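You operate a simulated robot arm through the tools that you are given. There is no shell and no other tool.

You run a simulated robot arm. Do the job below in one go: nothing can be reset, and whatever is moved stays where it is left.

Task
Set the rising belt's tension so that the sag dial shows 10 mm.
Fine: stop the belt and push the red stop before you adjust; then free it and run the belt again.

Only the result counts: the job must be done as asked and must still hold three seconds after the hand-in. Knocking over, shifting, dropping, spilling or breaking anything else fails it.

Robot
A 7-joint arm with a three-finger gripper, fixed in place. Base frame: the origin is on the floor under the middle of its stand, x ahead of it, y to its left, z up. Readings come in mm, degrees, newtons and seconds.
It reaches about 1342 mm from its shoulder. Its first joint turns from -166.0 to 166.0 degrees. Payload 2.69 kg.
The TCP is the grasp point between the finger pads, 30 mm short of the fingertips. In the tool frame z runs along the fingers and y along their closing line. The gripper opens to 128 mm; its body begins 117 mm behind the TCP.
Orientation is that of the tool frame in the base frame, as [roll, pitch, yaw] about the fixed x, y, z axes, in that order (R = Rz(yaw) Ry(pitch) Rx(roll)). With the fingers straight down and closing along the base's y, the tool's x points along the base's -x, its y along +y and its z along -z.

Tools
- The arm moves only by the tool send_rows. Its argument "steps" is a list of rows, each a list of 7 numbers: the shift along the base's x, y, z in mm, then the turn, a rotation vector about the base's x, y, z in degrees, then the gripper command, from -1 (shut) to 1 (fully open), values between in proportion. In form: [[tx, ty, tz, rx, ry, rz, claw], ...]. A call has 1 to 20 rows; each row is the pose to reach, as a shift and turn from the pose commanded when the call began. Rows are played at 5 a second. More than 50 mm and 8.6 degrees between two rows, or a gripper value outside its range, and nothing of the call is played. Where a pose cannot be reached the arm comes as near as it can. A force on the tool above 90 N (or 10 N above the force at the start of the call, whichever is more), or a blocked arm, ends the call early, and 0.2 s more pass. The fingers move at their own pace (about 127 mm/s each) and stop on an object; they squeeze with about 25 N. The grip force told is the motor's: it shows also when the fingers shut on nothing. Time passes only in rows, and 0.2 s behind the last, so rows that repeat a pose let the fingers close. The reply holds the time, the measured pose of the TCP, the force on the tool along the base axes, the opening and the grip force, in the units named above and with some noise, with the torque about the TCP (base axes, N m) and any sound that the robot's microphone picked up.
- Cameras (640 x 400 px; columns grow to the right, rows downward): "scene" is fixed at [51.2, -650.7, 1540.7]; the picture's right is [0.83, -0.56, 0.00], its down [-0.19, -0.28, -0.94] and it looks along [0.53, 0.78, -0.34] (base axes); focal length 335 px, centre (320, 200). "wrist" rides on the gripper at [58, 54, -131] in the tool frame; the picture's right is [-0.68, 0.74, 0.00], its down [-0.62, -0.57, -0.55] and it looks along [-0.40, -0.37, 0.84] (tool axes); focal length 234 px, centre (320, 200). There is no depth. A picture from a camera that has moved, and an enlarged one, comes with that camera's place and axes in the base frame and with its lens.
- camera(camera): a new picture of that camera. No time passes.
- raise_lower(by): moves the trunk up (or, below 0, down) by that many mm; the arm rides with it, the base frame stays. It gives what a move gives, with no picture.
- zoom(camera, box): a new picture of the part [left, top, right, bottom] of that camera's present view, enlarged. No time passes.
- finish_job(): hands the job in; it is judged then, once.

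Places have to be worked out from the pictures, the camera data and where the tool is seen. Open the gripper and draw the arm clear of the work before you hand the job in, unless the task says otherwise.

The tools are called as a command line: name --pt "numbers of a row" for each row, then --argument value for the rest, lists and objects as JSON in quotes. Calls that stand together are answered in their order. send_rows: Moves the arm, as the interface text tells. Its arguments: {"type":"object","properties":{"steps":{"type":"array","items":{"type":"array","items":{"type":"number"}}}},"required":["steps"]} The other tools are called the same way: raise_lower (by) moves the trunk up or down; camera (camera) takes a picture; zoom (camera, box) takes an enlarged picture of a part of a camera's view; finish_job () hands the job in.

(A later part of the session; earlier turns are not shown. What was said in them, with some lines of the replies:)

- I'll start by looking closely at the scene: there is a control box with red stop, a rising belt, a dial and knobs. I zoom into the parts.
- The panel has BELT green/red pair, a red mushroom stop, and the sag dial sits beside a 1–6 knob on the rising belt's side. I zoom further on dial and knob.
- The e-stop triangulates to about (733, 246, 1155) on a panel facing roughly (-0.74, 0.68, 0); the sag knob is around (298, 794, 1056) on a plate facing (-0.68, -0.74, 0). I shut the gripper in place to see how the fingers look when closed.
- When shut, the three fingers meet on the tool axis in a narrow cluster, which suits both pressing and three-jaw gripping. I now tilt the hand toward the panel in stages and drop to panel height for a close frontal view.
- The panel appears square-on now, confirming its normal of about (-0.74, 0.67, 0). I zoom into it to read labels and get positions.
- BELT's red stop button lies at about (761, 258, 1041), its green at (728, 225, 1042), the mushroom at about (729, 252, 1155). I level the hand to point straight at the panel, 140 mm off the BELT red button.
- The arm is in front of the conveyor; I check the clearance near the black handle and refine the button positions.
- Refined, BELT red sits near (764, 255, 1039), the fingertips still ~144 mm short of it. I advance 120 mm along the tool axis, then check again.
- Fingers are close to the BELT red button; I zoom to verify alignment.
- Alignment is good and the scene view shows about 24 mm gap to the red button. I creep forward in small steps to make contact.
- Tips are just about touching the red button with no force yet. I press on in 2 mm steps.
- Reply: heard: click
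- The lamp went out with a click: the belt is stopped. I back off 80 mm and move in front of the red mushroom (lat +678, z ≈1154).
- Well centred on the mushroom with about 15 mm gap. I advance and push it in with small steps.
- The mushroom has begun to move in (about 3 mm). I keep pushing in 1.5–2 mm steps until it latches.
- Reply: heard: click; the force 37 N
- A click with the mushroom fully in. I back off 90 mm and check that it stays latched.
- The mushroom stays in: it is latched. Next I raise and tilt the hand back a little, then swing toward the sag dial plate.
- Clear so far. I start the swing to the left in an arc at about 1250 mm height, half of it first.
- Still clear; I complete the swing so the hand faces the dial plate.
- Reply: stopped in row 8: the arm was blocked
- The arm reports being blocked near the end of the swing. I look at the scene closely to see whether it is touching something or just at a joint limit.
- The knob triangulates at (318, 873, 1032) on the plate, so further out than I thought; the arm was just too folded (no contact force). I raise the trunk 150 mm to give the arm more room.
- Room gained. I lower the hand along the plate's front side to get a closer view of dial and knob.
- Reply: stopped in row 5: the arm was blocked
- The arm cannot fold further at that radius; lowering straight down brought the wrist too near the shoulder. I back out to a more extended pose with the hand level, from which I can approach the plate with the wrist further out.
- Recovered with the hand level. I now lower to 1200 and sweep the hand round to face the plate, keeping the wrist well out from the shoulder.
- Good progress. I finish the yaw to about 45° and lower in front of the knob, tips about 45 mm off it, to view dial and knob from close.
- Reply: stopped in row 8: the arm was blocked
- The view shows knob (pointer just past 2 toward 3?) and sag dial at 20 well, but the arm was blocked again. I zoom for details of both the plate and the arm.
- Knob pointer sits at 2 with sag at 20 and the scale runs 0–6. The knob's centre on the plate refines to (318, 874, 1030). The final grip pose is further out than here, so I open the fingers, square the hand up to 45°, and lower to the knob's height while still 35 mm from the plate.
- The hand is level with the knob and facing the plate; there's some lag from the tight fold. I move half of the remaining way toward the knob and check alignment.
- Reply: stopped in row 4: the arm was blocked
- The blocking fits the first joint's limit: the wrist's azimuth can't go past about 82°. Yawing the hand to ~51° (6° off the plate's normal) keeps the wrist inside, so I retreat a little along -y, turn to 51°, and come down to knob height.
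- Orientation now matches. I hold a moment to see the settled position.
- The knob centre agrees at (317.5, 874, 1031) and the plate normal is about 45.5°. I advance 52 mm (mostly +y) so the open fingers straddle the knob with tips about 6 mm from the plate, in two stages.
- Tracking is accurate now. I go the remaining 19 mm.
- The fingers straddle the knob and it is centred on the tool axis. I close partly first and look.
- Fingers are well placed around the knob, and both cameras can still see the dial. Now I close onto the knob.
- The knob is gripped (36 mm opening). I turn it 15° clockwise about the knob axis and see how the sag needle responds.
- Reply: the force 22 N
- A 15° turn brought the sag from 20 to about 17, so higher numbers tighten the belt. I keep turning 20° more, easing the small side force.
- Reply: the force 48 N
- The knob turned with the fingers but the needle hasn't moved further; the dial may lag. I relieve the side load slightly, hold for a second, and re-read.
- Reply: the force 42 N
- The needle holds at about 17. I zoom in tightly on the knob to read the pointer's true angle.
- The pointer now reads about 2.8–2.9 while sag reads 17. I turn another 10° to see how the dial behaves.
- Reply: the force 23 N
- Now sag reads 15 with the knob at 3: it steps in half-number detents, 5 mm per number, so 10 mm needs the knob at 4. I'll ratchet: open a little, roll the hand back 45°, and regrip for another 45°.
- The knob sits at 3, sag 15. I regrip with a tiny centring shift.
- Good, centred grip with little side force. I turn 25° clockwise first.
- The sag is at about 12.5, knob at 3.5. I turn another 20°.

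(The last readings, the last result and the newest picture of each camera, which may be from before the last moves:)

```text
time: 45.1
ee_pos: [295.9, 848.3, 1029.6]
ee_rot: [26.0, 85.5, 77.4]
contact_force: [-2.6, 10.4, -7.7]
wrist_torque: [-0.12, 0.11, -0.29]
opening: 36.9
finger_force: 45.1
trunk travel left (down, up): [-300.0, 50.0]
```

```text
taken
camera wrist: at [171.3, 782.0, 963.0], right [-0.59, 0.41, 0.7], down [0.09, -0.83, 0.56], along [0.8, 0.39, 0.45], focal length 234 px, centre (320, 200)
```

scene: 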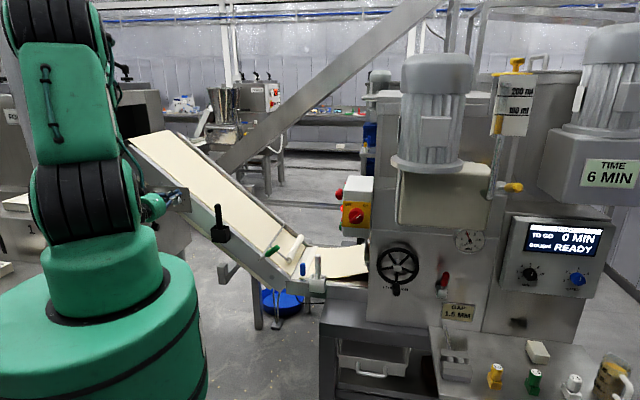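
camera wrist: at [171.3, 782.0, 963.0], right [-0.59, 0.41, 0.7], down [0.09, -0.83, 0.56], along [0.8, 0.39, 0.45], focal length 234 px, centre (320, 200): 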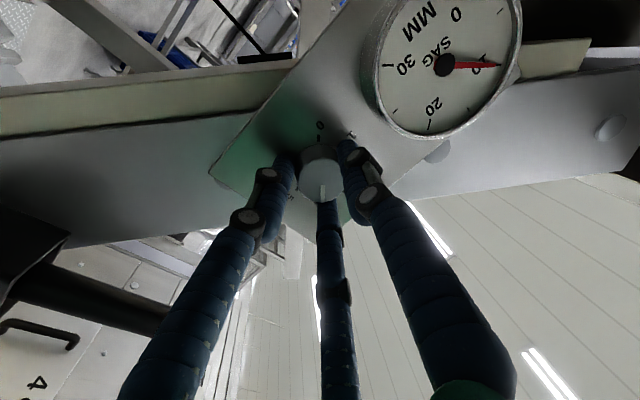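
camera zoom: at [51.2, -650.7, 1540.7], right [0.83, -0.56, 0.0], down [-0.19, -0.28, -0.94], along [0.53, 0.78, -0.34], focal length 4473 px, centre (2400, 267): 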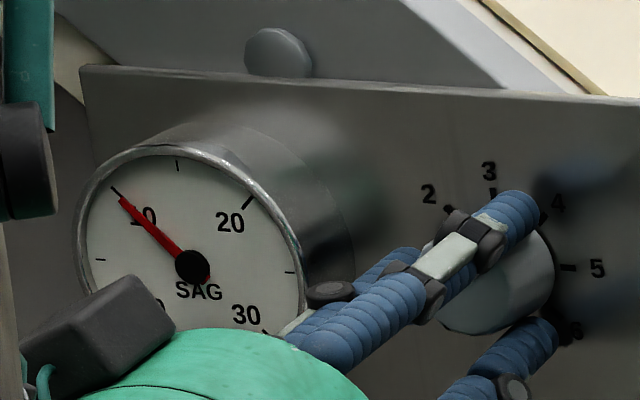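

The needle is on the 10 mark. I release the knob and check the reading holds.

send_rows --pt "0 0 0 0 0 0 -0.1" --pt "0 0 0 0 0 0 0.05" --pt "0 0 0 0 0 0 0.05" --pt "0 0 0 0 0 0 0.05"

zoom --camera "scene" --box '[140, 180, 188, 210]'

zoom --camera "wrist" --box '[360, 0, 540, 140]'

```text
time: 46.1
ee_pos: [296.1, 847.1, 1031.0]
ee_rot: [25.5, 85.4, 77.0]
contact_force: [1.5, -0.6, -0.9]
wrist_torque: [0.02, 0.04, 0.03]
opening: 67.1
finger_force: 0.0
trunk travel left (down, up): [-300.0, 50.0]
```

```text
13.33 times, centred on (164, 195) of scene
camera zoom: at [51.2, -650.7, 1540.7], right [0.83, -0.56, 0.0], down [-0.19, -0.28, -0.94], along [0.53, 0.78, -0.34], focal length 4473 px, centre (2400, 267)
```

zoom: 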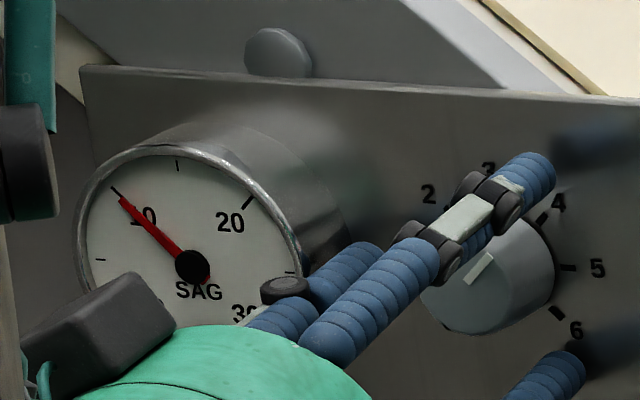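

```text
2.86 times, centred on (450, 70) of wrist
camera zoom: at [171.7, 781.5, 964.1], right [-0.59, 0.41, 0.7], down [0.09, -0.83, 0.55], along [0.8, 0.39, 0.45], focal length 669 px, centre (-51, 571)
```

zoom: 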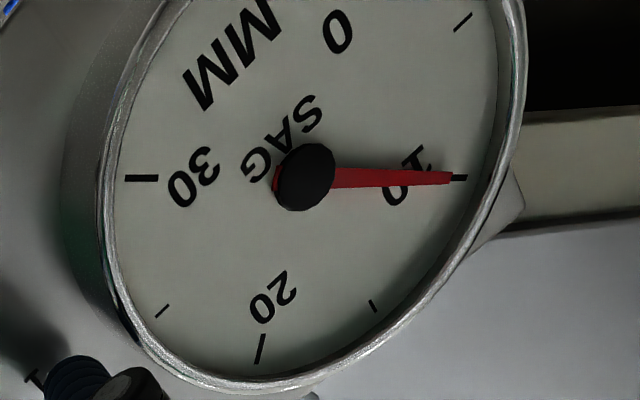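

Sag holds at exactly 10 mm after release. I roll the hand back, open fully, and withdraw along the same path as I came.

send_rows --pt "0.2 0 0.1 -5.25 -5.36 -0.28 0.05" --pt "0.5 0 0.2 -10.5 -10.72 -0.57 0.05" --pt "0.7 0 0.3 -15.75 -16.1 -0.85 0.05" --pt "0.9 0 0.3 -21 -21.4 -1.13 0.05" --pt "1.2 0 0.4 -26.25 -26.8 -1.4 0.05" --pt "1.4 0 0.5 -31.5 -32.13 -1.7 0.05" --pt "1.4 0 0.5 -31.5 -32.13 -1.7 1" --pt "1.4 0 0.5 -31.5 -32.13 -1.7 1" --pt "1.4 0 0.5 -31.5 -32.13 -1.7 1" --pt "1.9 -10 0.5 -31.5 -32.13 -1.7 1" --pt "2.5 -20 0.5 -31.5 -32.13 -1.7 1" --pt "3 -30 0.5 -31.5 -32.13 -1.7 1" --pt "4 -52 0.5 -31.5 -32.13 -1.7 1" --pt "4 -52 0.5 -31.5 -32.13 -1.7 1"

camera --camera "wrist"

zoom --camera "scene" --box '[140, 180, 188, 210]'

```text
time: 49.1
ee_pos: [297.3, 797.9, 1033.0]
ee_rot: [-90.7, 47.3, -39.4]
contact_force: [-0.7, -0.3, -0.4]
wrist_torque: [0.01, 0.0, 0.03]
opening: 127.9
finger_force: 0.1
trunk travel left (down, up): [-300.0, 50.0]
```

```text
taken
camera wrist: at [213.4, 694.3, 952.8], right [-0.78, 0.63, 0.0], down [-0.34, -0.42, 0.84], along [0.53, 0.66, 0.54], focal length 234 px, centre (320, 200)
```

wrist: 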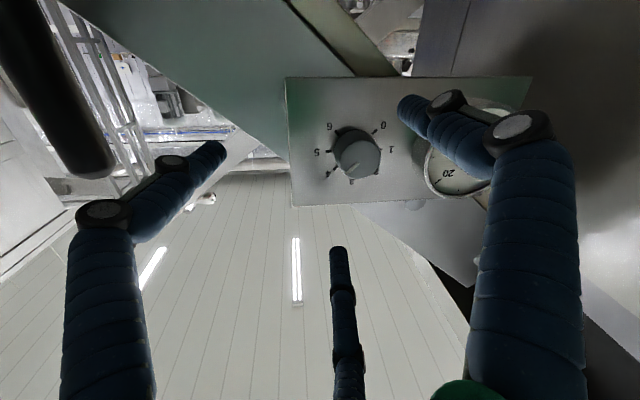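

```text
13.33 times, centred on (164, 195) of scene
camera zoom: at [51.2, -650.7, 1540.7], right [0.83, -0.56, 0.0], down [-0.19, -0.28, -0.94], along [0.53, 0.78, -0.34], focal length 4473 px, centre (2400, 267)
```

zoom: 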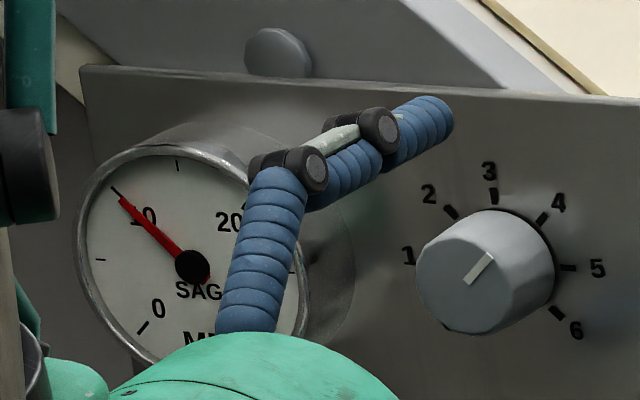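

Knob at 4 and sag at 10 mm. Now I shut the fingers, rise clear of the plate and head back toward the panel.

send_rows --pt "0 -5 0 0 0 0 -1" --pt "0 -10 30 0 0 0 -1" --pt "0 -10 75 0 0 0 -1" --pt "5 -12 120 0 0 0 -1" --pt "18 -16 155 0 0 -4 -1" --pt "34 -20 167 0 0 -8 -1" --pt "50 -24 167 0 0 -12 -1" --pt "50 -24 167 0 0 -16.2 -1" --pt "50 -24 167 0 0 -16.2 -1"

camera --camera "scene"

```text
time: 51.1
ee_pos: [346.9, 771.5, 1199.0]
ee_rot: [-90.6, 47.2, -55.6]
contact_force: [-1.0, 0.8, 0.1]
wrist_torque: [-0.01, -0.01, -0.01]
opening: 2.2
finger_force: 25.0
trunk travel left (down, up): [-300.0, 50.0]
```

```text
taken
```

scene: 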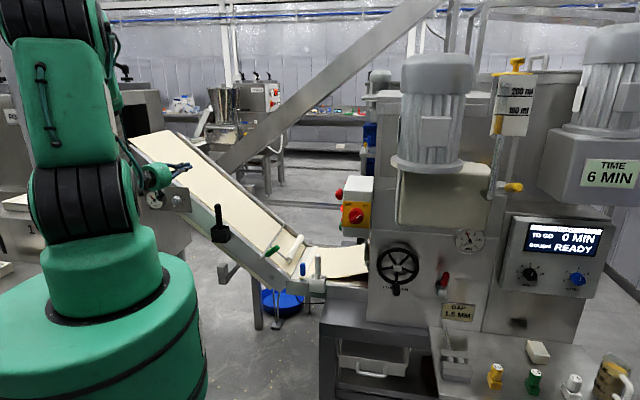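

Reached (347, 772, 1199). Now I sweep back along the reverse arc at 1200 mm toward the panel side.

send_rows --pt "39 -26 0 0 0 -5.3 -1" --pt "72.6 -53.4 0 0 0 -10.65 -1" --pt "104 -82 0 0 0 -15.96 -1" --pt "132.7 -111 0 0 0 -21.27 -1" --pt "159 -140.8 0 0 0 -26.6 -1" --pt "182.7 -171 0 0 0 -31.9 -1" --pt "206.3 -207.2 0 0 0 -37.5 -1" --pt "227 -243.4 0 0 0 -43.1 -1" --pt "244.9 -279.2 0 0 0 -48.8 -1" --pt "259.9 -314.1 0 0 0 -54.4 -1" --pt "272.3 -348.1 0 0 0 -60 -1" --pt "282 -380.9 0 0 0 -65.6 -1" --pt "289.2 -412.2 0 0 0 -71.2 -1" --pt "291.3 -441.7 -20 0 0 -76.9 -1" --pt "291.3 -441.7 -45 0 0 -76.9 -1" --pt "291.3 -441.7 -45 0 0 -76.9 -1"

camera --camera "scene"

camera --camera "wrist"

```text
time: 54.5
ee_pos: [634.1, 330.0, 1151.9]
ee_rot: [-90.6, 47.2, -132.5]
contact_force: [-0.4, -0.6, -0.8]
wrist_torque: [-0.02, -0.05, 0.01]
opening: 2.2
finger_force: 25.0
trunk travel left (down, up): [-300.0, 50.0]
```

```text
taken
```

scene: 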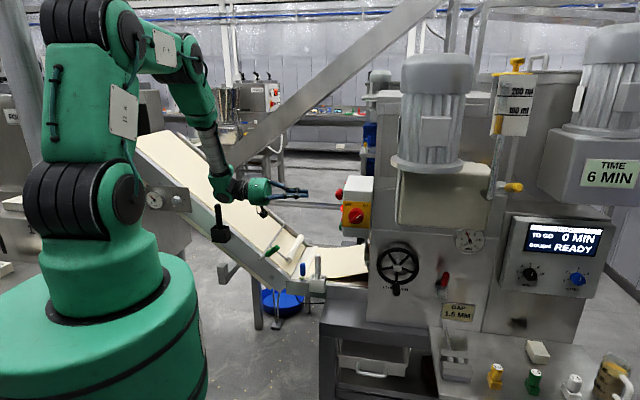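

```text
taken
camera wrist: at [535.8, 417.9, 1072.6], right [0.67, 0.74, 0.0], down [-0.4, 0.37, 0.84], along [0.63, -0.56, 0.54], focal length 234 px, centre (320, 200)
```

wrist: 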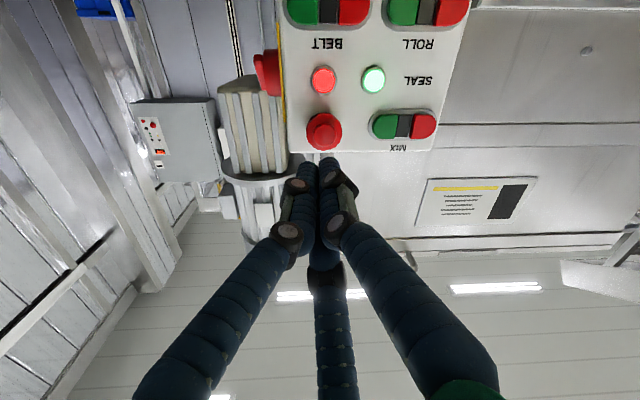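

Back before the panel at 634, 330, 1152. I align to the mushroom's axis, open the fingers to ~68 mm and move until they are just in front of it.

send_rows --pt "4 4.5 2 0 0 0 0.06" --pt "22.6 -12.4 2 0 0 0 0.06" --pt "41 -29.3 2 0 0 0 0.06" --pt "60 -46.6 2 0 0 0 0.06" --pt "60 -46.6 2 0 0 0 0.06"

camera --camera "wrist"

zoom --camera "scene" --box '[310, 180, 374, 220]'

```text
time: 55.7
ee_pos: [699.4, 284.3, 1156.1]
ee_rot: [-90.7, 47.2, -132.5]
contact_force: [-0.2, -0.6, 0.0]
wrist_torque: [0.02, -0.03, 0.0]
opening: 67.5
finger_force: 0.1
trunk travel left (down, up): [-300.0, 50.0]
```

```text
taken
camera wrist: at [600.3, 370.8, 1076.3], right [0.67, 0.74, 0.0], down [-0.4, 0.36, 0.84], along [0.63, -0.56, 0.54], focal length 234 px, centre (320, 200)
```

wrist: 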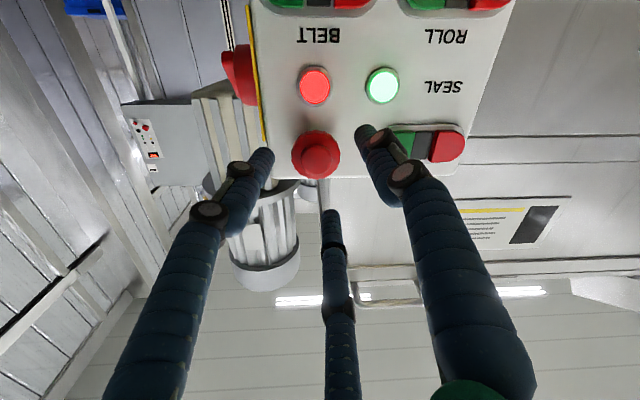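

```text
10.00 times, centred on (342, 200) of scene
camera zoom: at [51.2, -650.7, 1540.7], right [0.83, -0.56, 0.0], down [-0.19, -0.28, -0.94], along [0.53, 0.78, -0.34], focal length 3354 px, centre (100, 200)
```

zoom: 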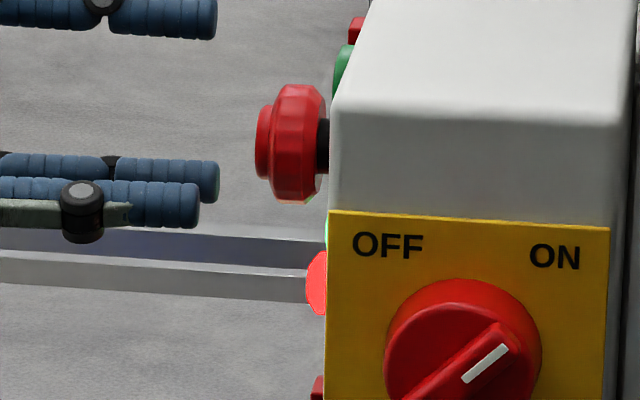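

Slightly high and left by ~2 mm; I correct and advance 40 mm so the fingers straddle the mushroom's head.

send_rows --pt "-1.7 -1.8 -2 0 0 0 0.06" --pt "7.5 -10.3 -2 0 0 0 0.06" --pt "16.7 -18.7 -2 0 0 0 0.06" --pt "22.8 -24.3 -2 0 0 0 0.06" --pt "27.8 -28.8 -2 0 0 0 0.06" --pt "27.8 -28.8 -2 0 0 0 0.06"

camera --camera "wrist"

zoom --camera "scene" --box '[310, 180, 374, 220]'

```text
time: 57.1
ee_pos: [728.4, 255.3, 1154.8]
ee_rot: [-90.7, 47.2, -132.6]
contact_force: [0.3, -0.3, -0.1]
wrist_torque: [0.01, -0.02, -0.01]
opening: 67.9
finger_force: 0.0
trunk travel left (down, up): [-300.0, 50.0]
```

```text
taken
camera wrist: at [628.5, 341.7, 1074.9], right [0.67, 0.74, 0.0], down [-0.4, 0.37, 0.84], along [0.63, -0.56, 0.54], focal length 234 px, centre (320, 200)
```

wrist: 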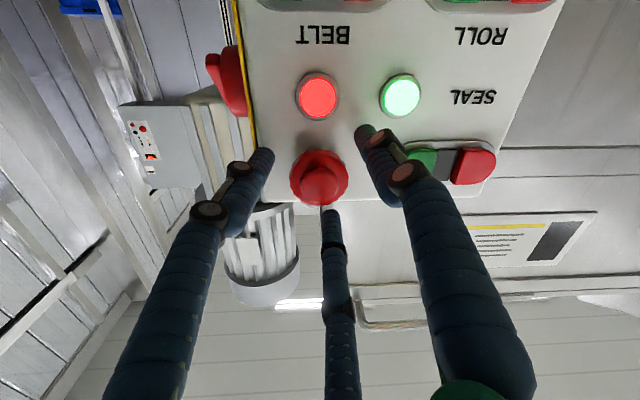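

```text
10.00 times, centred on (342, 200) of scene
camera zoom: at [51.2, -650.7, 1540.7], right [0.83, -0.56, 0.0], down [-0.19, -0.28, -0.94], along [0.53, 0.78, -0.34], focal length 3354 px, centre (100, 200)
```

zoom: 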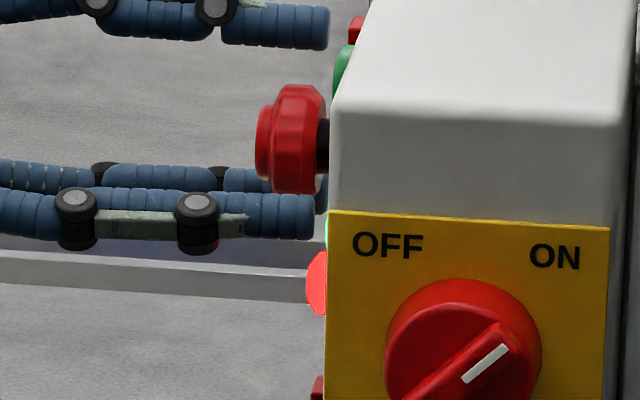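

The fingers straddle the mushroom's head evenly. I close onto it.

send_rows --pt "0 0 0 0 0 0 -0.2" --pt "0 0 0 0 0 0 -1" --pt "0 0 0 0 0 0 -1" --pt "0 0 0 0 0 0 -1"

zoom --camera "wrist" --box '[220, 60, 428, 220]'

zoom --camera "scene" --box '[310, 180, 374, 220]'

```text
time: 58.1
ee_pos: [728.2, 254.8, 1156.0]
ee_rot: [-90.6, 47.2, -132.6]
contact_force: [-5.8, -6.4, 1.5]
wrist_torque: [-0.25, -0.29, -0.72]
opening: 40.6
finger_force: 44.8
trunk travel left (down, up): [-300.0, 50.0]
```

```text
2.50 times, centred on (324, 140) of wrist
camera zoom: at [627.9, 341.1, 1075.3], right [0.67, 0.74, 0.0], down [-0.4, 0.37, 0.84], along [0.63, -0.56, 0.54], focal length 585 px, centre (310, 350)
```

zoom: 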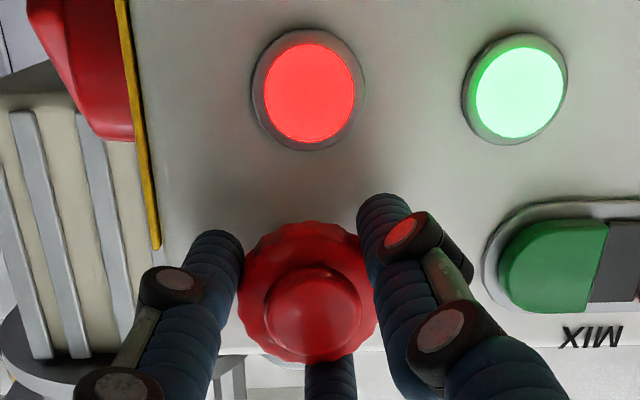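

```text
10.00 times, centred on (342, 200) of scene
camera zoom: at [51.2, -650.7, 1540.7], right [0.83, -0.56, 0.0], down [-0.19, -0.28, -0.94], along [0.53, 0.78, -0.34], focal length 3354 px, centre (100, 200)
```

zoom: 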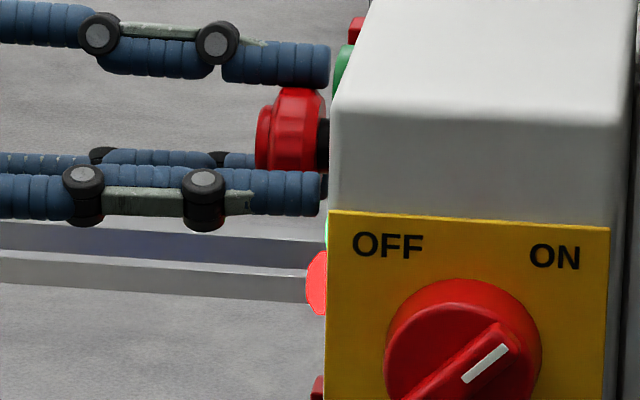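

Head gripped at 40.6 mm. I twist clockwise (about the axis into the panel) in small steps, listening for a click.

send_rows --pt "0 0 0 3.69 -3.38 0 -1" --pt "0 0 0 7.37 -6.76 0 -1" --pt "0 0 0 11.06 -10.14 0 -1" --pt "0 0 0 14.74 -13.52 0 -1" --pt "0 0 0 14.74 -13.52 0 -1"

zoom --camera "scene" --box '[310, 180, 374, 220]'

zoom --camera "wrist" --box '[220, 60, 428, 220]'

```text
time: 59.3
ee_pos: [727.6, 254.3, 1155.2]
ee_rot: [-90.7, 67.1, -132.6]
contact_force: [-11.1, -8.3, -0.8]
wrist_torque: [-0.07, -0.09, -0.45]
opening: 40.7
finger_force: 45.0
trunk travel left (down, up): [-300.0, 50.0]
```

```text
10.00 times, centred on (342, 200) of scene
camera zoom: at [51.2, -650.7, 1540.7], right [0.83, -0.56, 0.0], down [-0.19, -0.28, -0.94], along [0.53, 0.78, -0.34], focal length 3354 px, centre (100, 200)
```

zoom: 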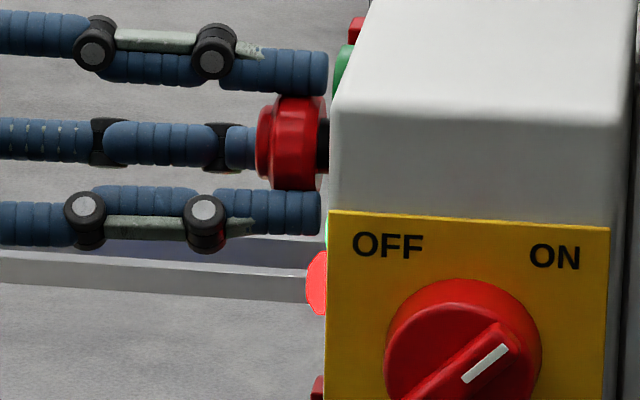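

```text
2.50 times, centred on (324, 140) of wrist
camera zoom: at [646.1, 361.0, 1079.5], right [0.63, 0.7, 0.34], down [-0.59, 0.15, 0.79], along [0.5, -0.7, 0.51], focal length 585 px, centre (310, 350)
```

zoom: 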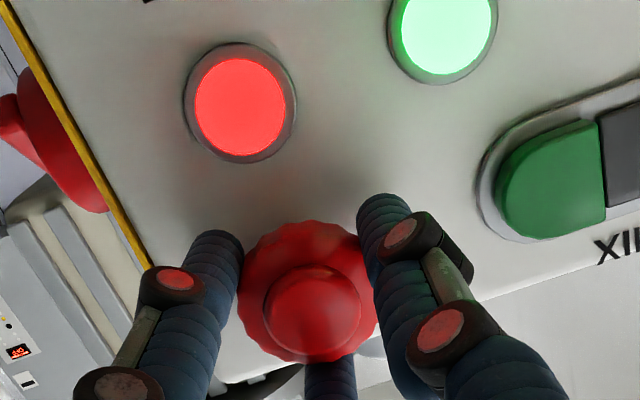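

The head turns freely with the hand, no click yet after 20°. I continue to 45°.

send_rows --pt "0 0 0 3.69 -3.38 0 -1" --pt "0 0 0 7.37 -6.76 0 -1" --pt "0 0 0 11.06 -10.14 0 -1" --pt "0 0 0 14.74 -13.52 0 -1" --pt "0 0 0 18.4 -16.9 0 -1" --pt "0 0 0 18.4 -16.9 0 -1"

zoom --camera "scene" --box '[310, 180, 374, 220]'

zoom --camera "wrist" --box '[220, 60, 428, 220]'

```text
time: 60.7
ee_pos: [728.3, 254.0, 1155.1]
ee_rot: [89.4, 87.7, 47.6]
contact_force: [-9.0, -1.8, 0.0]
wrist_torque: [0.03, 0.01, -0.56]
opening: 40.6
finger_force: 45.0
trunk travel left (down, up): [-300.0, 50.0]
```

```text
10.00 times, centred on (342, 200) of scene
camera zoom: at [51.2, -650.7, 1540.7], right [0.83, -0.56, 0.0], down [-0.19, -0.28, -0.94], along [0.53, 0.78, -0.34], focal length 3354 px, centre (100, 200)
```

zoom: 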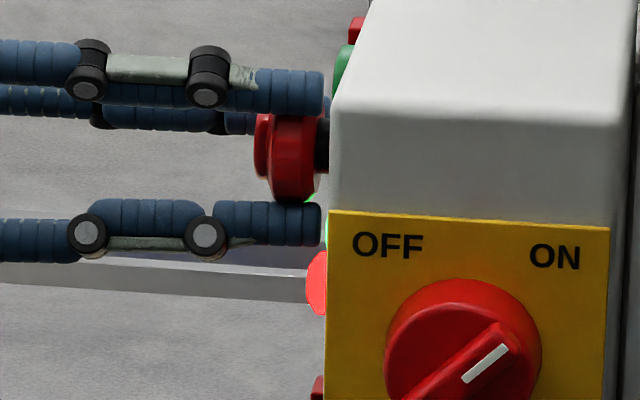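

```text
2.50 times, centred on (324, 140) of wrist
camera zoom: at [665.2, 382.7, 1097.4], right [0.47, 0.53, 0.71], down [-0.8, -0.07, 0.59], along [0.36, -0.85, 0.39], focal length 585 px, centre (310, 350)
```

zoom: 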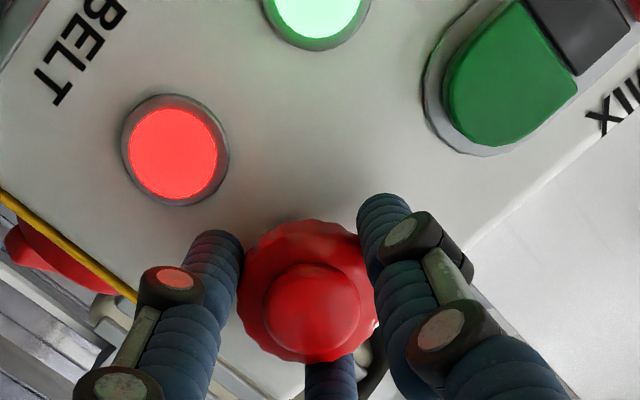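

No click from a 45° twist, so I try pulling it out gently while still gripped.

send_rows --pt "-1.5 1.4 0 0 0 0 -1" --pt "-2.9 2.7 0 0 0 0 -1" --pt "-4.4 4.1 0 0 0 0 -1" --pt "-5.2 4.7 0 0 0 0 -1"

zoom --camera "scene" --box '[310, 180, 374, 220]'

```text
time: 61.7
ee_pos: [722.3, 259.5, 1154.3]
ee_rot: [88.8, 87.7, 47.0]
contact_force: [1.5, -8.6, 8.8]
wrist_torque: [-0.19, -0.22, -0.58]
opening: 40.8
finger_force: 44.7
trunk travel left (down, up): [-300.0, 50.0]
```

```text
10.00 times, centred on (342, 200) of scene
camera zoom: at [51.2, -650.7, 1540.7], right [0.83, -0.56, 0.0], down [-0.19, -0.28, -0.94], along [0.53, 0.78, -0.34], focal length 3354 px, centre (100, 200)
```

zoom: 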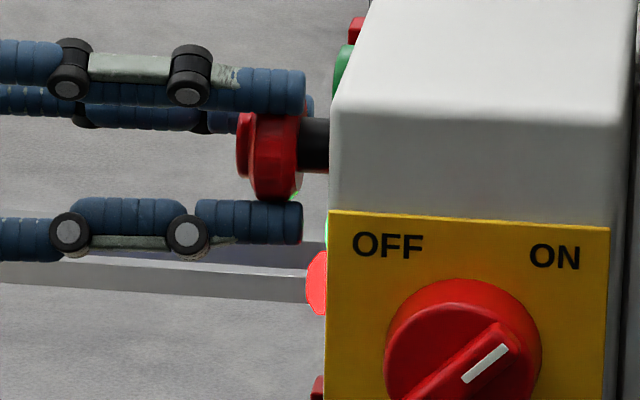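

The head came out 6 mm with little force, back to its original stand-out. I open the fingers to see whether it stays out.

send_rows --pt "0 0 0 0 0 0 -0.2" --pt "0 0 0 0 0 0 0.06" --pt "0 0 0 0 0 0 0.06" --pt "0 0 0 0 0 0 0.06"

zoom --camera "scene" --box '[310, 180, 374, 220]'

camera --camera "wrist"

```text
time: 62.7
ee_pos: [721.6, 259.6, 1152.9]
ee_rot: [89.5, 87.8, 47.8]
contact_force: [-0.1, -0.5, 0.0]
wrist_torque: [-0.02, -0.01, 0.01]
opening: 68.0
finger_force: 0.1
trunk travel left (down, up): [-300.0, 50.0]
```

```text
10.00 times, centred on (342, 200) of scene
camera zoom: at [51.2, -650.7, 1540.7], right [0.83, -0.56, 0.0], down [-0.19, -0.28, -0.94], along [0.53, 0.78, -0.34], focal length 3354 px, centre (100, 200)
```

zoom: 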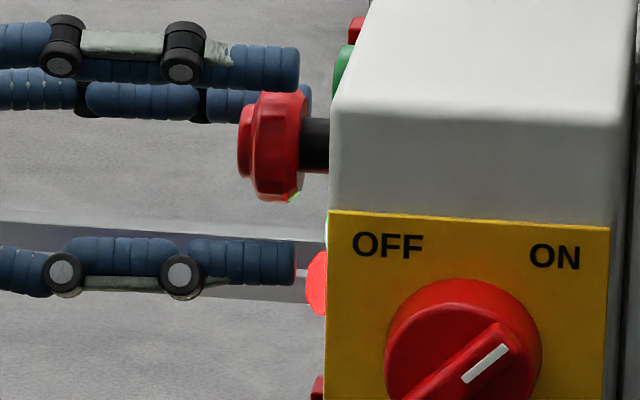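

```text
taken
camera wrist: at [660.5, 388.2, 1096.1], right [0.47, 0.53, 0.7], down [-0.8, -0.07, 0.59], along [0.37, -0.85, 0.39], focal length 234 px, centre (320, 200)
```

wrist: 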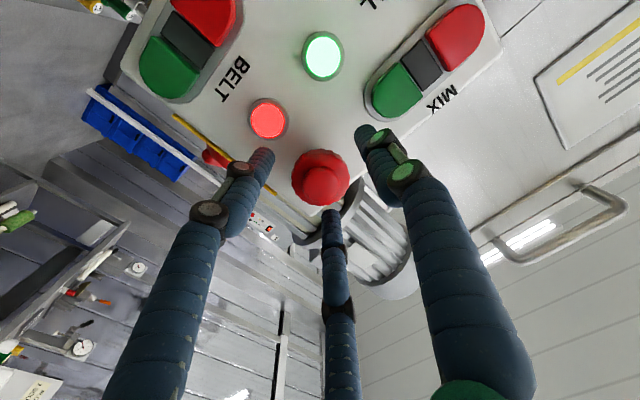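

The mushroom stays out at its original position: it is freed. I back off, roll the hand back, shut the fingers, and lower in front of the BELT green button (lat 658, z ≈1039).

send_rows --pt "-11 10.1 0 0 0 0 0.06" --pt "-22.1 20.3 0 0 0 0 0.06" --pt "-44.2 40.6 0 0 0 0 0.06" --pt "-44.2 40.6 0 -5.5 5.07 0 -1" --pt "-44.2 40.6 0 -11.05 10.1 0 -1" --pt "-44.2 40.6 0 -16.6 15.2 0 -1" --pt "-44.2 40.6 0 -22.1 20.3 0 -1" --pt "-44.2 40.6 0 -27.6 25.3 0 -1" --pt "-44.2 40.6 0 -33.15 30.4 0 -1" --pt "-48.9 35.5 -38 -33.15 30.4 0 -1" --pt "-53.6 30.4 -76 -33.15 30.4 0 -1" --pt "-58.3 25.3 -114.4 -33.15 30.4 0 -1" --pt "-58.3 25.3 -114.4 -33.15 30.4 0 -1"

zoom --camera "scene" --box '[302, 180, 382, 230]'

camera --camera "wrist"

```text
time: 65.5
ee_pos: [663.9, 286.8, 1038.0]
ee_rot: [-90.7, 47.3, -132.5]
contact_force: [0.3, -0.3, -0.4]
wrist_torque: [-0.03, 0.01, -0.02]
opening: 2.2
finger_force: 25.1
trunk travel left (down, up): [-300.0, 50.0]
```

```text
8.00 times, centred on (342, 205) of scene
camera zoom: at [51.2, -650.7, 1540.7], right [0.83, -0.56, 0.0], down [-0.19, -0.28, -0.94], along [0.53, 0.78, -0.34], focal length 2684 px, centre (144, 160)
```

zoom: 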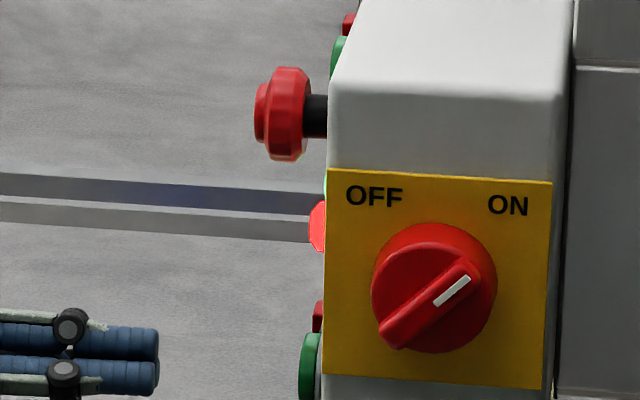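

```text
taken
camera wrist: at [563.8, 373.6, 958.8], right [0.67, 0.74, 0.0], down [-0.4, 0.37, 0.84], along [0.63, -0.56, 0.54], focal length 234 px, centre (320, 200)
```

wrist: 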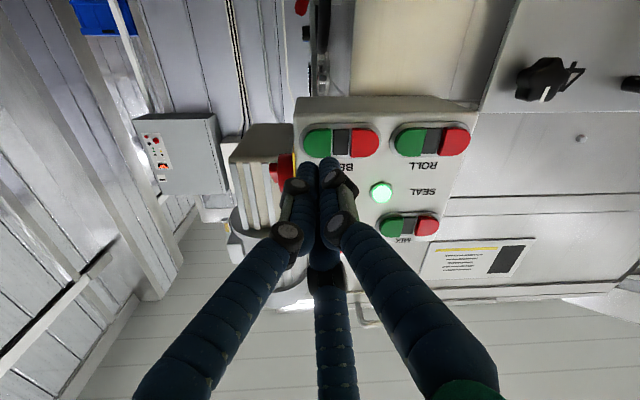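

The mushroom is exactly at its original stand-out and the fingertips face the green BELT button. I advance 55 mm and then check.

send_rows --pt "13.7 -14.6 0 0 0 0 -1" --pt "28.5 -28.1 0 0 0 0 -1" --pt "39.5 -38.3 0 0 0 0 -1" --pt "39.5 -38.3 0 0 0 0 -1"

zoom --camera "wrist" --box '[230, 110, 390, 210]'

zoom --camera "scene" --box '[302, 190, 382, 240]'

```text
time: 66.5
ee_pos: [702.0, 245.9, 1038.6]
ee_rot: [-90.6, 47.2, -132.5]
contact_force: [-0.2, 0.9, 0.3]
wrist_torque: [0.01, -0.02, -0.02]
opening: 2.3
finger_force: 25.3
trunk travel left (down, up): [-300.0, 50.0]
```

```text
4.00 times, centred on (310, 160) of wrist
camera zoom: at [603.1, 332.5, 960.5], right [0.67, 0.74, 0.0], down [-0.4, 0.37, 0.84], along [0.63, -0.56, 0.54], focal length 937 px, centre (360, 360)
```

zoom: 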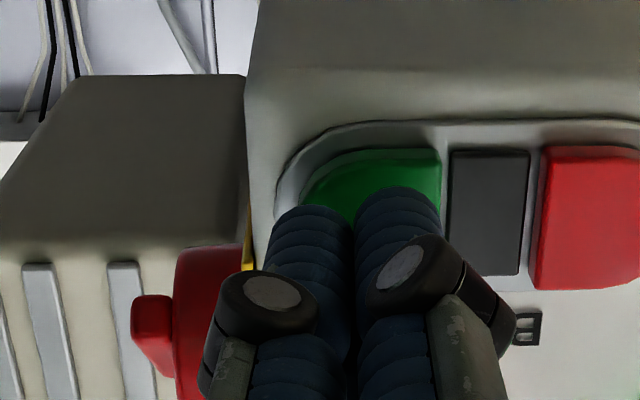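

```text
8.00 times, centred on (342, 215) of scene
camera zoom: at [51.2, -650.7, 1540.7], right [0.83, -0.56, 0.0], down [-0.19, -0.28, -0.94], along [0.53, 0.78, -0.34], focal length 2684 px, centre (144, 80)
```

zoom: 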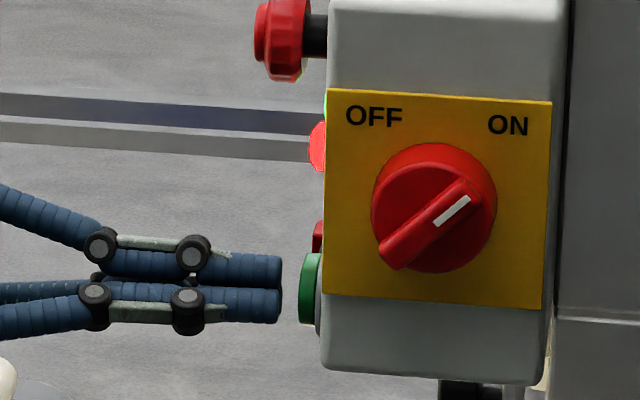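

Gap about 8 mm, well aligned. I press the green BELT button in small steps.

send_rows --pt "4.4 -1.5 0 0 0 0 -1" --pt "7.3 -3.9 0 0 0 0 -1" --pt "8.8 -5.3 0 0 0 0 -1" --pt "10.2 -6.6 0 0 0 0 -1" --pt "10.2 -6.6 0 0 0 0 -1"

zoom --camera "wrist" --box '[230, 110, 390, 210]'

```text
time: 67.7
ee_pos: [713.3, 238.7, 1039.9]
ee_rot: [-90.5, 47.3, -132.5]
contact_force: [-2.0, 4.7, 1.5]
wrist_torque: [-0.03, 0.0, -0.01]
opening: 2.3
finger_force: 25.3
trunk travel left (down, up): [-300.0, 50.0]
heard: click
```

```text
4.00 times, centred on (310, 160) of wrist
camera zoom: at [614.6, 325.8, 960.4], right [0.67, 0.74, 0.0], down [-0.4, 0.37, 0.84], along [0.63, -0.56, 0.54], focal length 937 px, centre (360, 360)
```

zoom: 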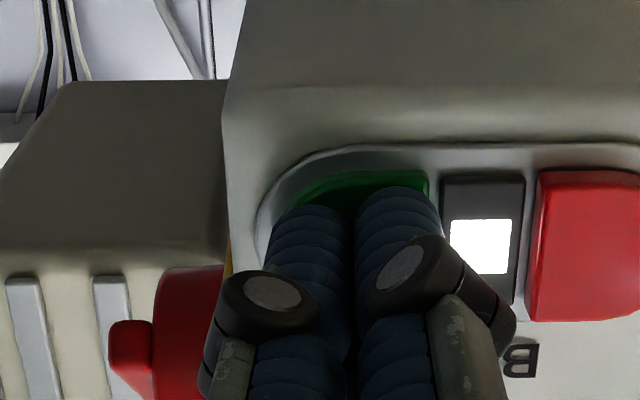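

The button clicked and the BELT lamp is lit again: the belt runs. I withdraw straight back, then up and away.

send_rows --pt "-7.4 6.8 0 0 0 0 -1" --pt "-29.5 27 0 0 0 0 -1" --pt "-58.9 54.1 0 0 0 0 -1" --pt "-88.4 81.1 0 0 0 0 -1" --pt "-95 90 40 0 0 0 0" --pt "-100 95 80 0 0 0 1" --pt "-105 100 120 0 0 0 1" --pt "-105 100 160 0 0 0 1" --pt "-105 100 160 0 0 0 1"

camera --camera "scene"

camera --camera "wrist"

zoom --camera "scene" --box '[140, 180, 188, 210]'

```text
time: 69.7
ee_pos: [606.7, 341.1, 1199.9]
ee_rot: [-90.6, 47.3, -132.6]
contact_force: [1.1, -0.1, 0.2]
wrist_torque: [-0.01, 0.02, 0.03]
opening: 128.0
finger_force: 0.1
trunk travel left (down, up): [-300.0, 50.0]
```

```text
taken
```

scene: 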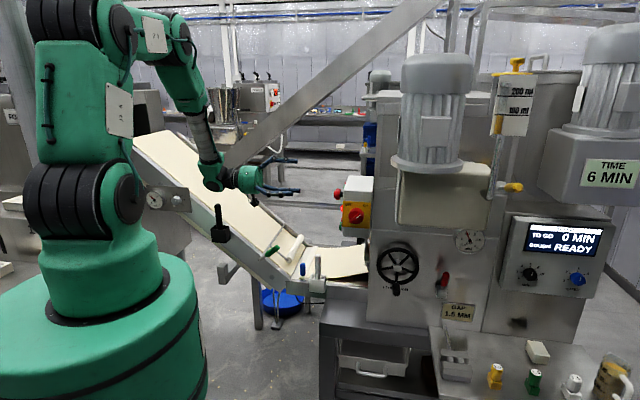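

```text
taken
camera wrist: at [507.8, 426.8, 1120.3], right [0.67, 0.74, 0.0], down [-0.4, 0.37, 0.84], along [0.63, -0.56, 0.54], focal length 234 px, centre (320, 200)
```

wrist: 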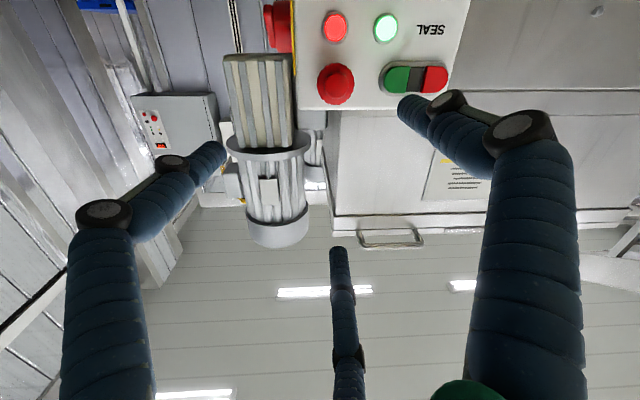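

```text
13.33 times, centred on (164, 195) of scene
camera zoom: at [51.2, -650.7, 1540.7], right [0.83, -0.56, 0.0], down [-0.19, -0.28, -0.94], along [0.53, 0.78, -0.34], focal length 4473 px, centre (2400, 267)
```

zoom: 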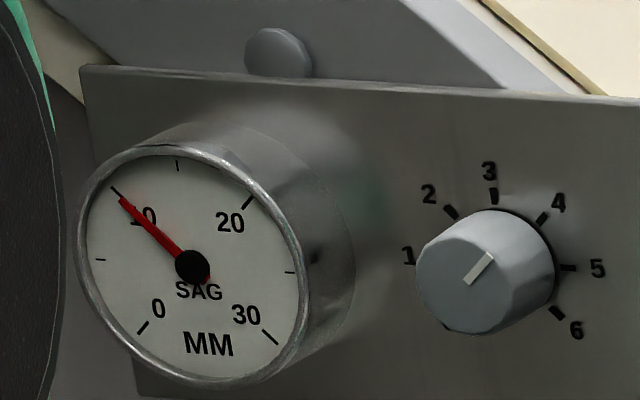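

Sag is 10 mm with the belt running. I raise and tilt the hand further clear, which also lets me see the whole panel for a last check.

send_rows --pt "-10 8 25 5.07 5.53 0 1" --pt "-20 16 50 10.14 11.05 0 1" --pt "-35 26 75 15.21 16.58 0 1" --pt "-50 36 90 20.28 22.1 0 1" --pt "-50 36 90 20.28 22.1 0 1"

camera --camera "wrist"

zoom --camera "wrist" --box '[260, 40, 420, 180]'

camera --camera "scene"

```text
time: 70.9
ee_pos: [556.7, 375.5, 1288.9]
ee_rot: [-131.1, 39.4, -160.9]
contact_force: [-0.2, -0.1, 0.2]
wrist_torque: [-0.03, -0.03, 0.01]
opening: 128.0
finger_force: 0.0
trunk travel left (down, up): [-300.0, 50.0]
```

```text
taken
camera wrist: at [442.1, 476.9, 1286.3], right [0.67, 0.74, 0.0], down [-0.04, 0.03, 1.0], along [0.74, -0.67, 0.05], focal length 234 px, centre (320, 200)
```

wrist: 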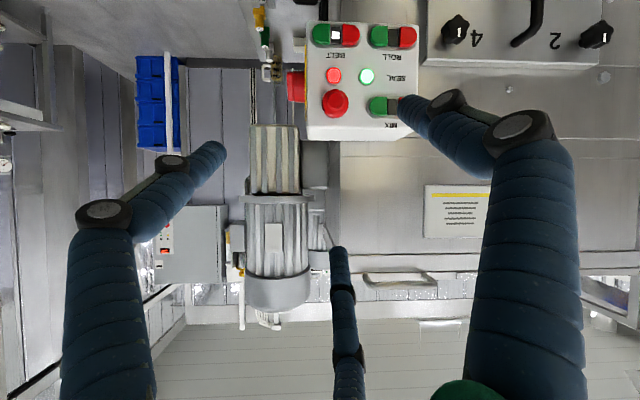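

```text
2.86 times, centred on (340, 110) of wrist
camera zoom: at [442.1, 476.9, 1286.3], right [0.67, 0.74, 0.0], down [-0.04, 0.03, 1.0], along [0.74, -0.67, 0.05], focal length 669 px, centre (263, 457)
```

zoom: 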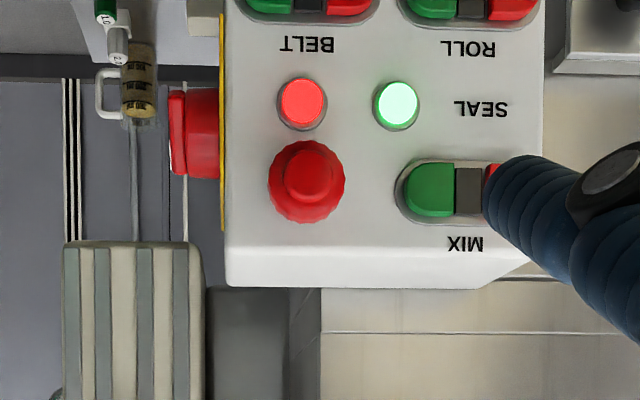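

```text
taken
```

scene: 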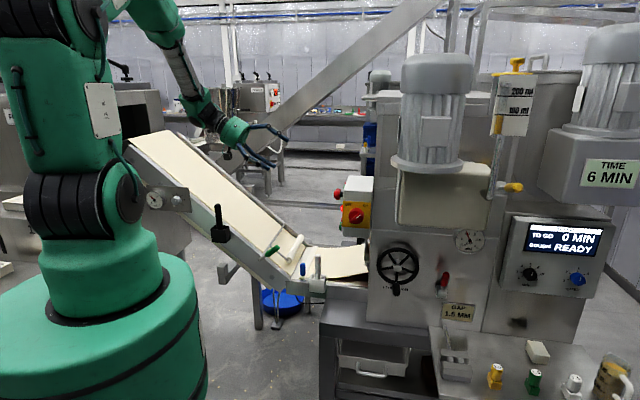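

The BELT lamp is lit, the mushroom is out, everything else looks untouched. One last look at dial and mushroom.

zoom --camera "scene" --box '[140, 180, 188, 210]'

zoom --camera "scene" --box '[302, 180, 382, 230]'

zoom --camera "wrist" --box '[290, 10, 430, 100]'

```text
13.33 times, centred on (164, 195) of scene
camera zoom: at [51.2, -650.7, 1540.7], right [0.83, -0.56, 0.0], down [-0.19, -0.28, -0.94], along [0.53, 0.78, -0.34], focal length 4473 px, centre (2400, 267)
```

zoom: 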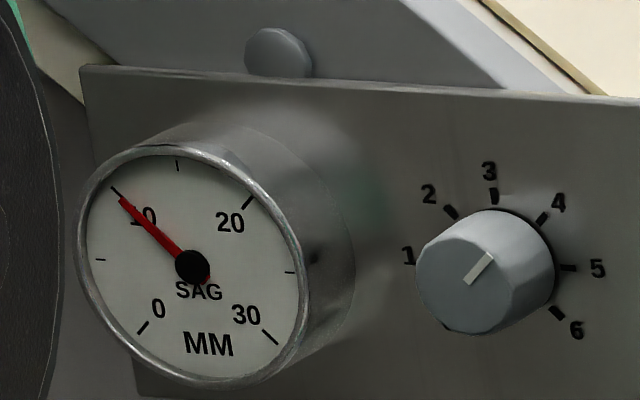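

```text
8.00 times, centred on (342, 205) of scene
camera zoom: at [51.2, -650.7, 1540.7], right [0.83, -0.56, 0.0], down [-0.19, -0.28, -0.94], along [0.53, 0.78, -0.34], focal length 2684 px, centre (144, 160)
```

zoom: 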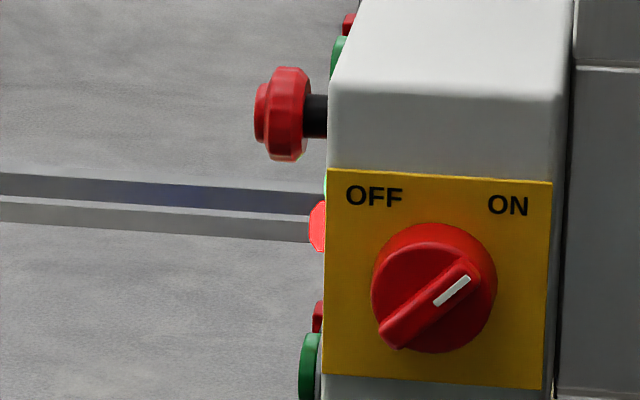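

```text
4.44 times, centred on (360, 55) of wrist
camera zoom: at [442.1, 476.9, 1286.3], right [0.67, 0.74, 0.0], down [-0.04, 0.03, 1.0], along [0.74, -0.67, 0.05], focal length 1041 px, centre (142, 844)
```

zoom: 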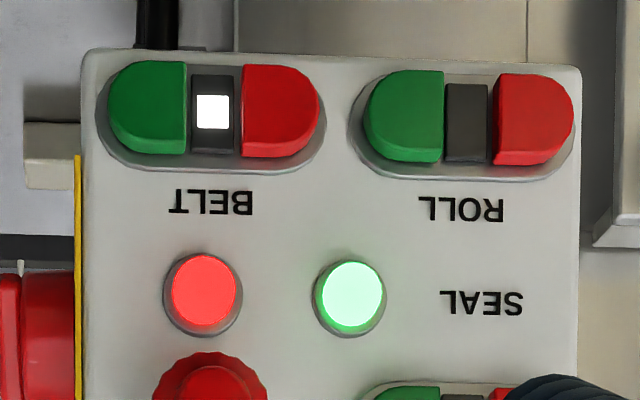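

Sag reads 10 mm, the red stop is released, the belt lamp is on, the gripper is open and clear of everything. I hand the job in.

finish_job

```text
The job is handed in.
```

The rising belt's tension is set and the sag dial reads 10 mm, down from 20 mm at the start. The dial still read 10 mm in the last picture before hand-in, with the belt running.

- **Stop:** I pressed the red BELT button and the lamp went out. Then I pushed the red stop, which clicked and stayed in.
- **Adjust:** I turned the tension knob from 2 to 4. The sag dropped about 5 mm per number and held at 10 mm after I let go.
- **Restart:** Twisting the red stop about 45° did nothing visible, so I pulled it out, and it stayed at its original position. I then pressed the green BELT button, which clicked, and the lamp came back on.

While getting into position for the knob, the arm jammed at its own limits a few times. The tool felt no contact, and I saw nothing shifted or knocked over. I raised the trunk 150 mm to get round this and left it there. The gripper is open and clear of the work.
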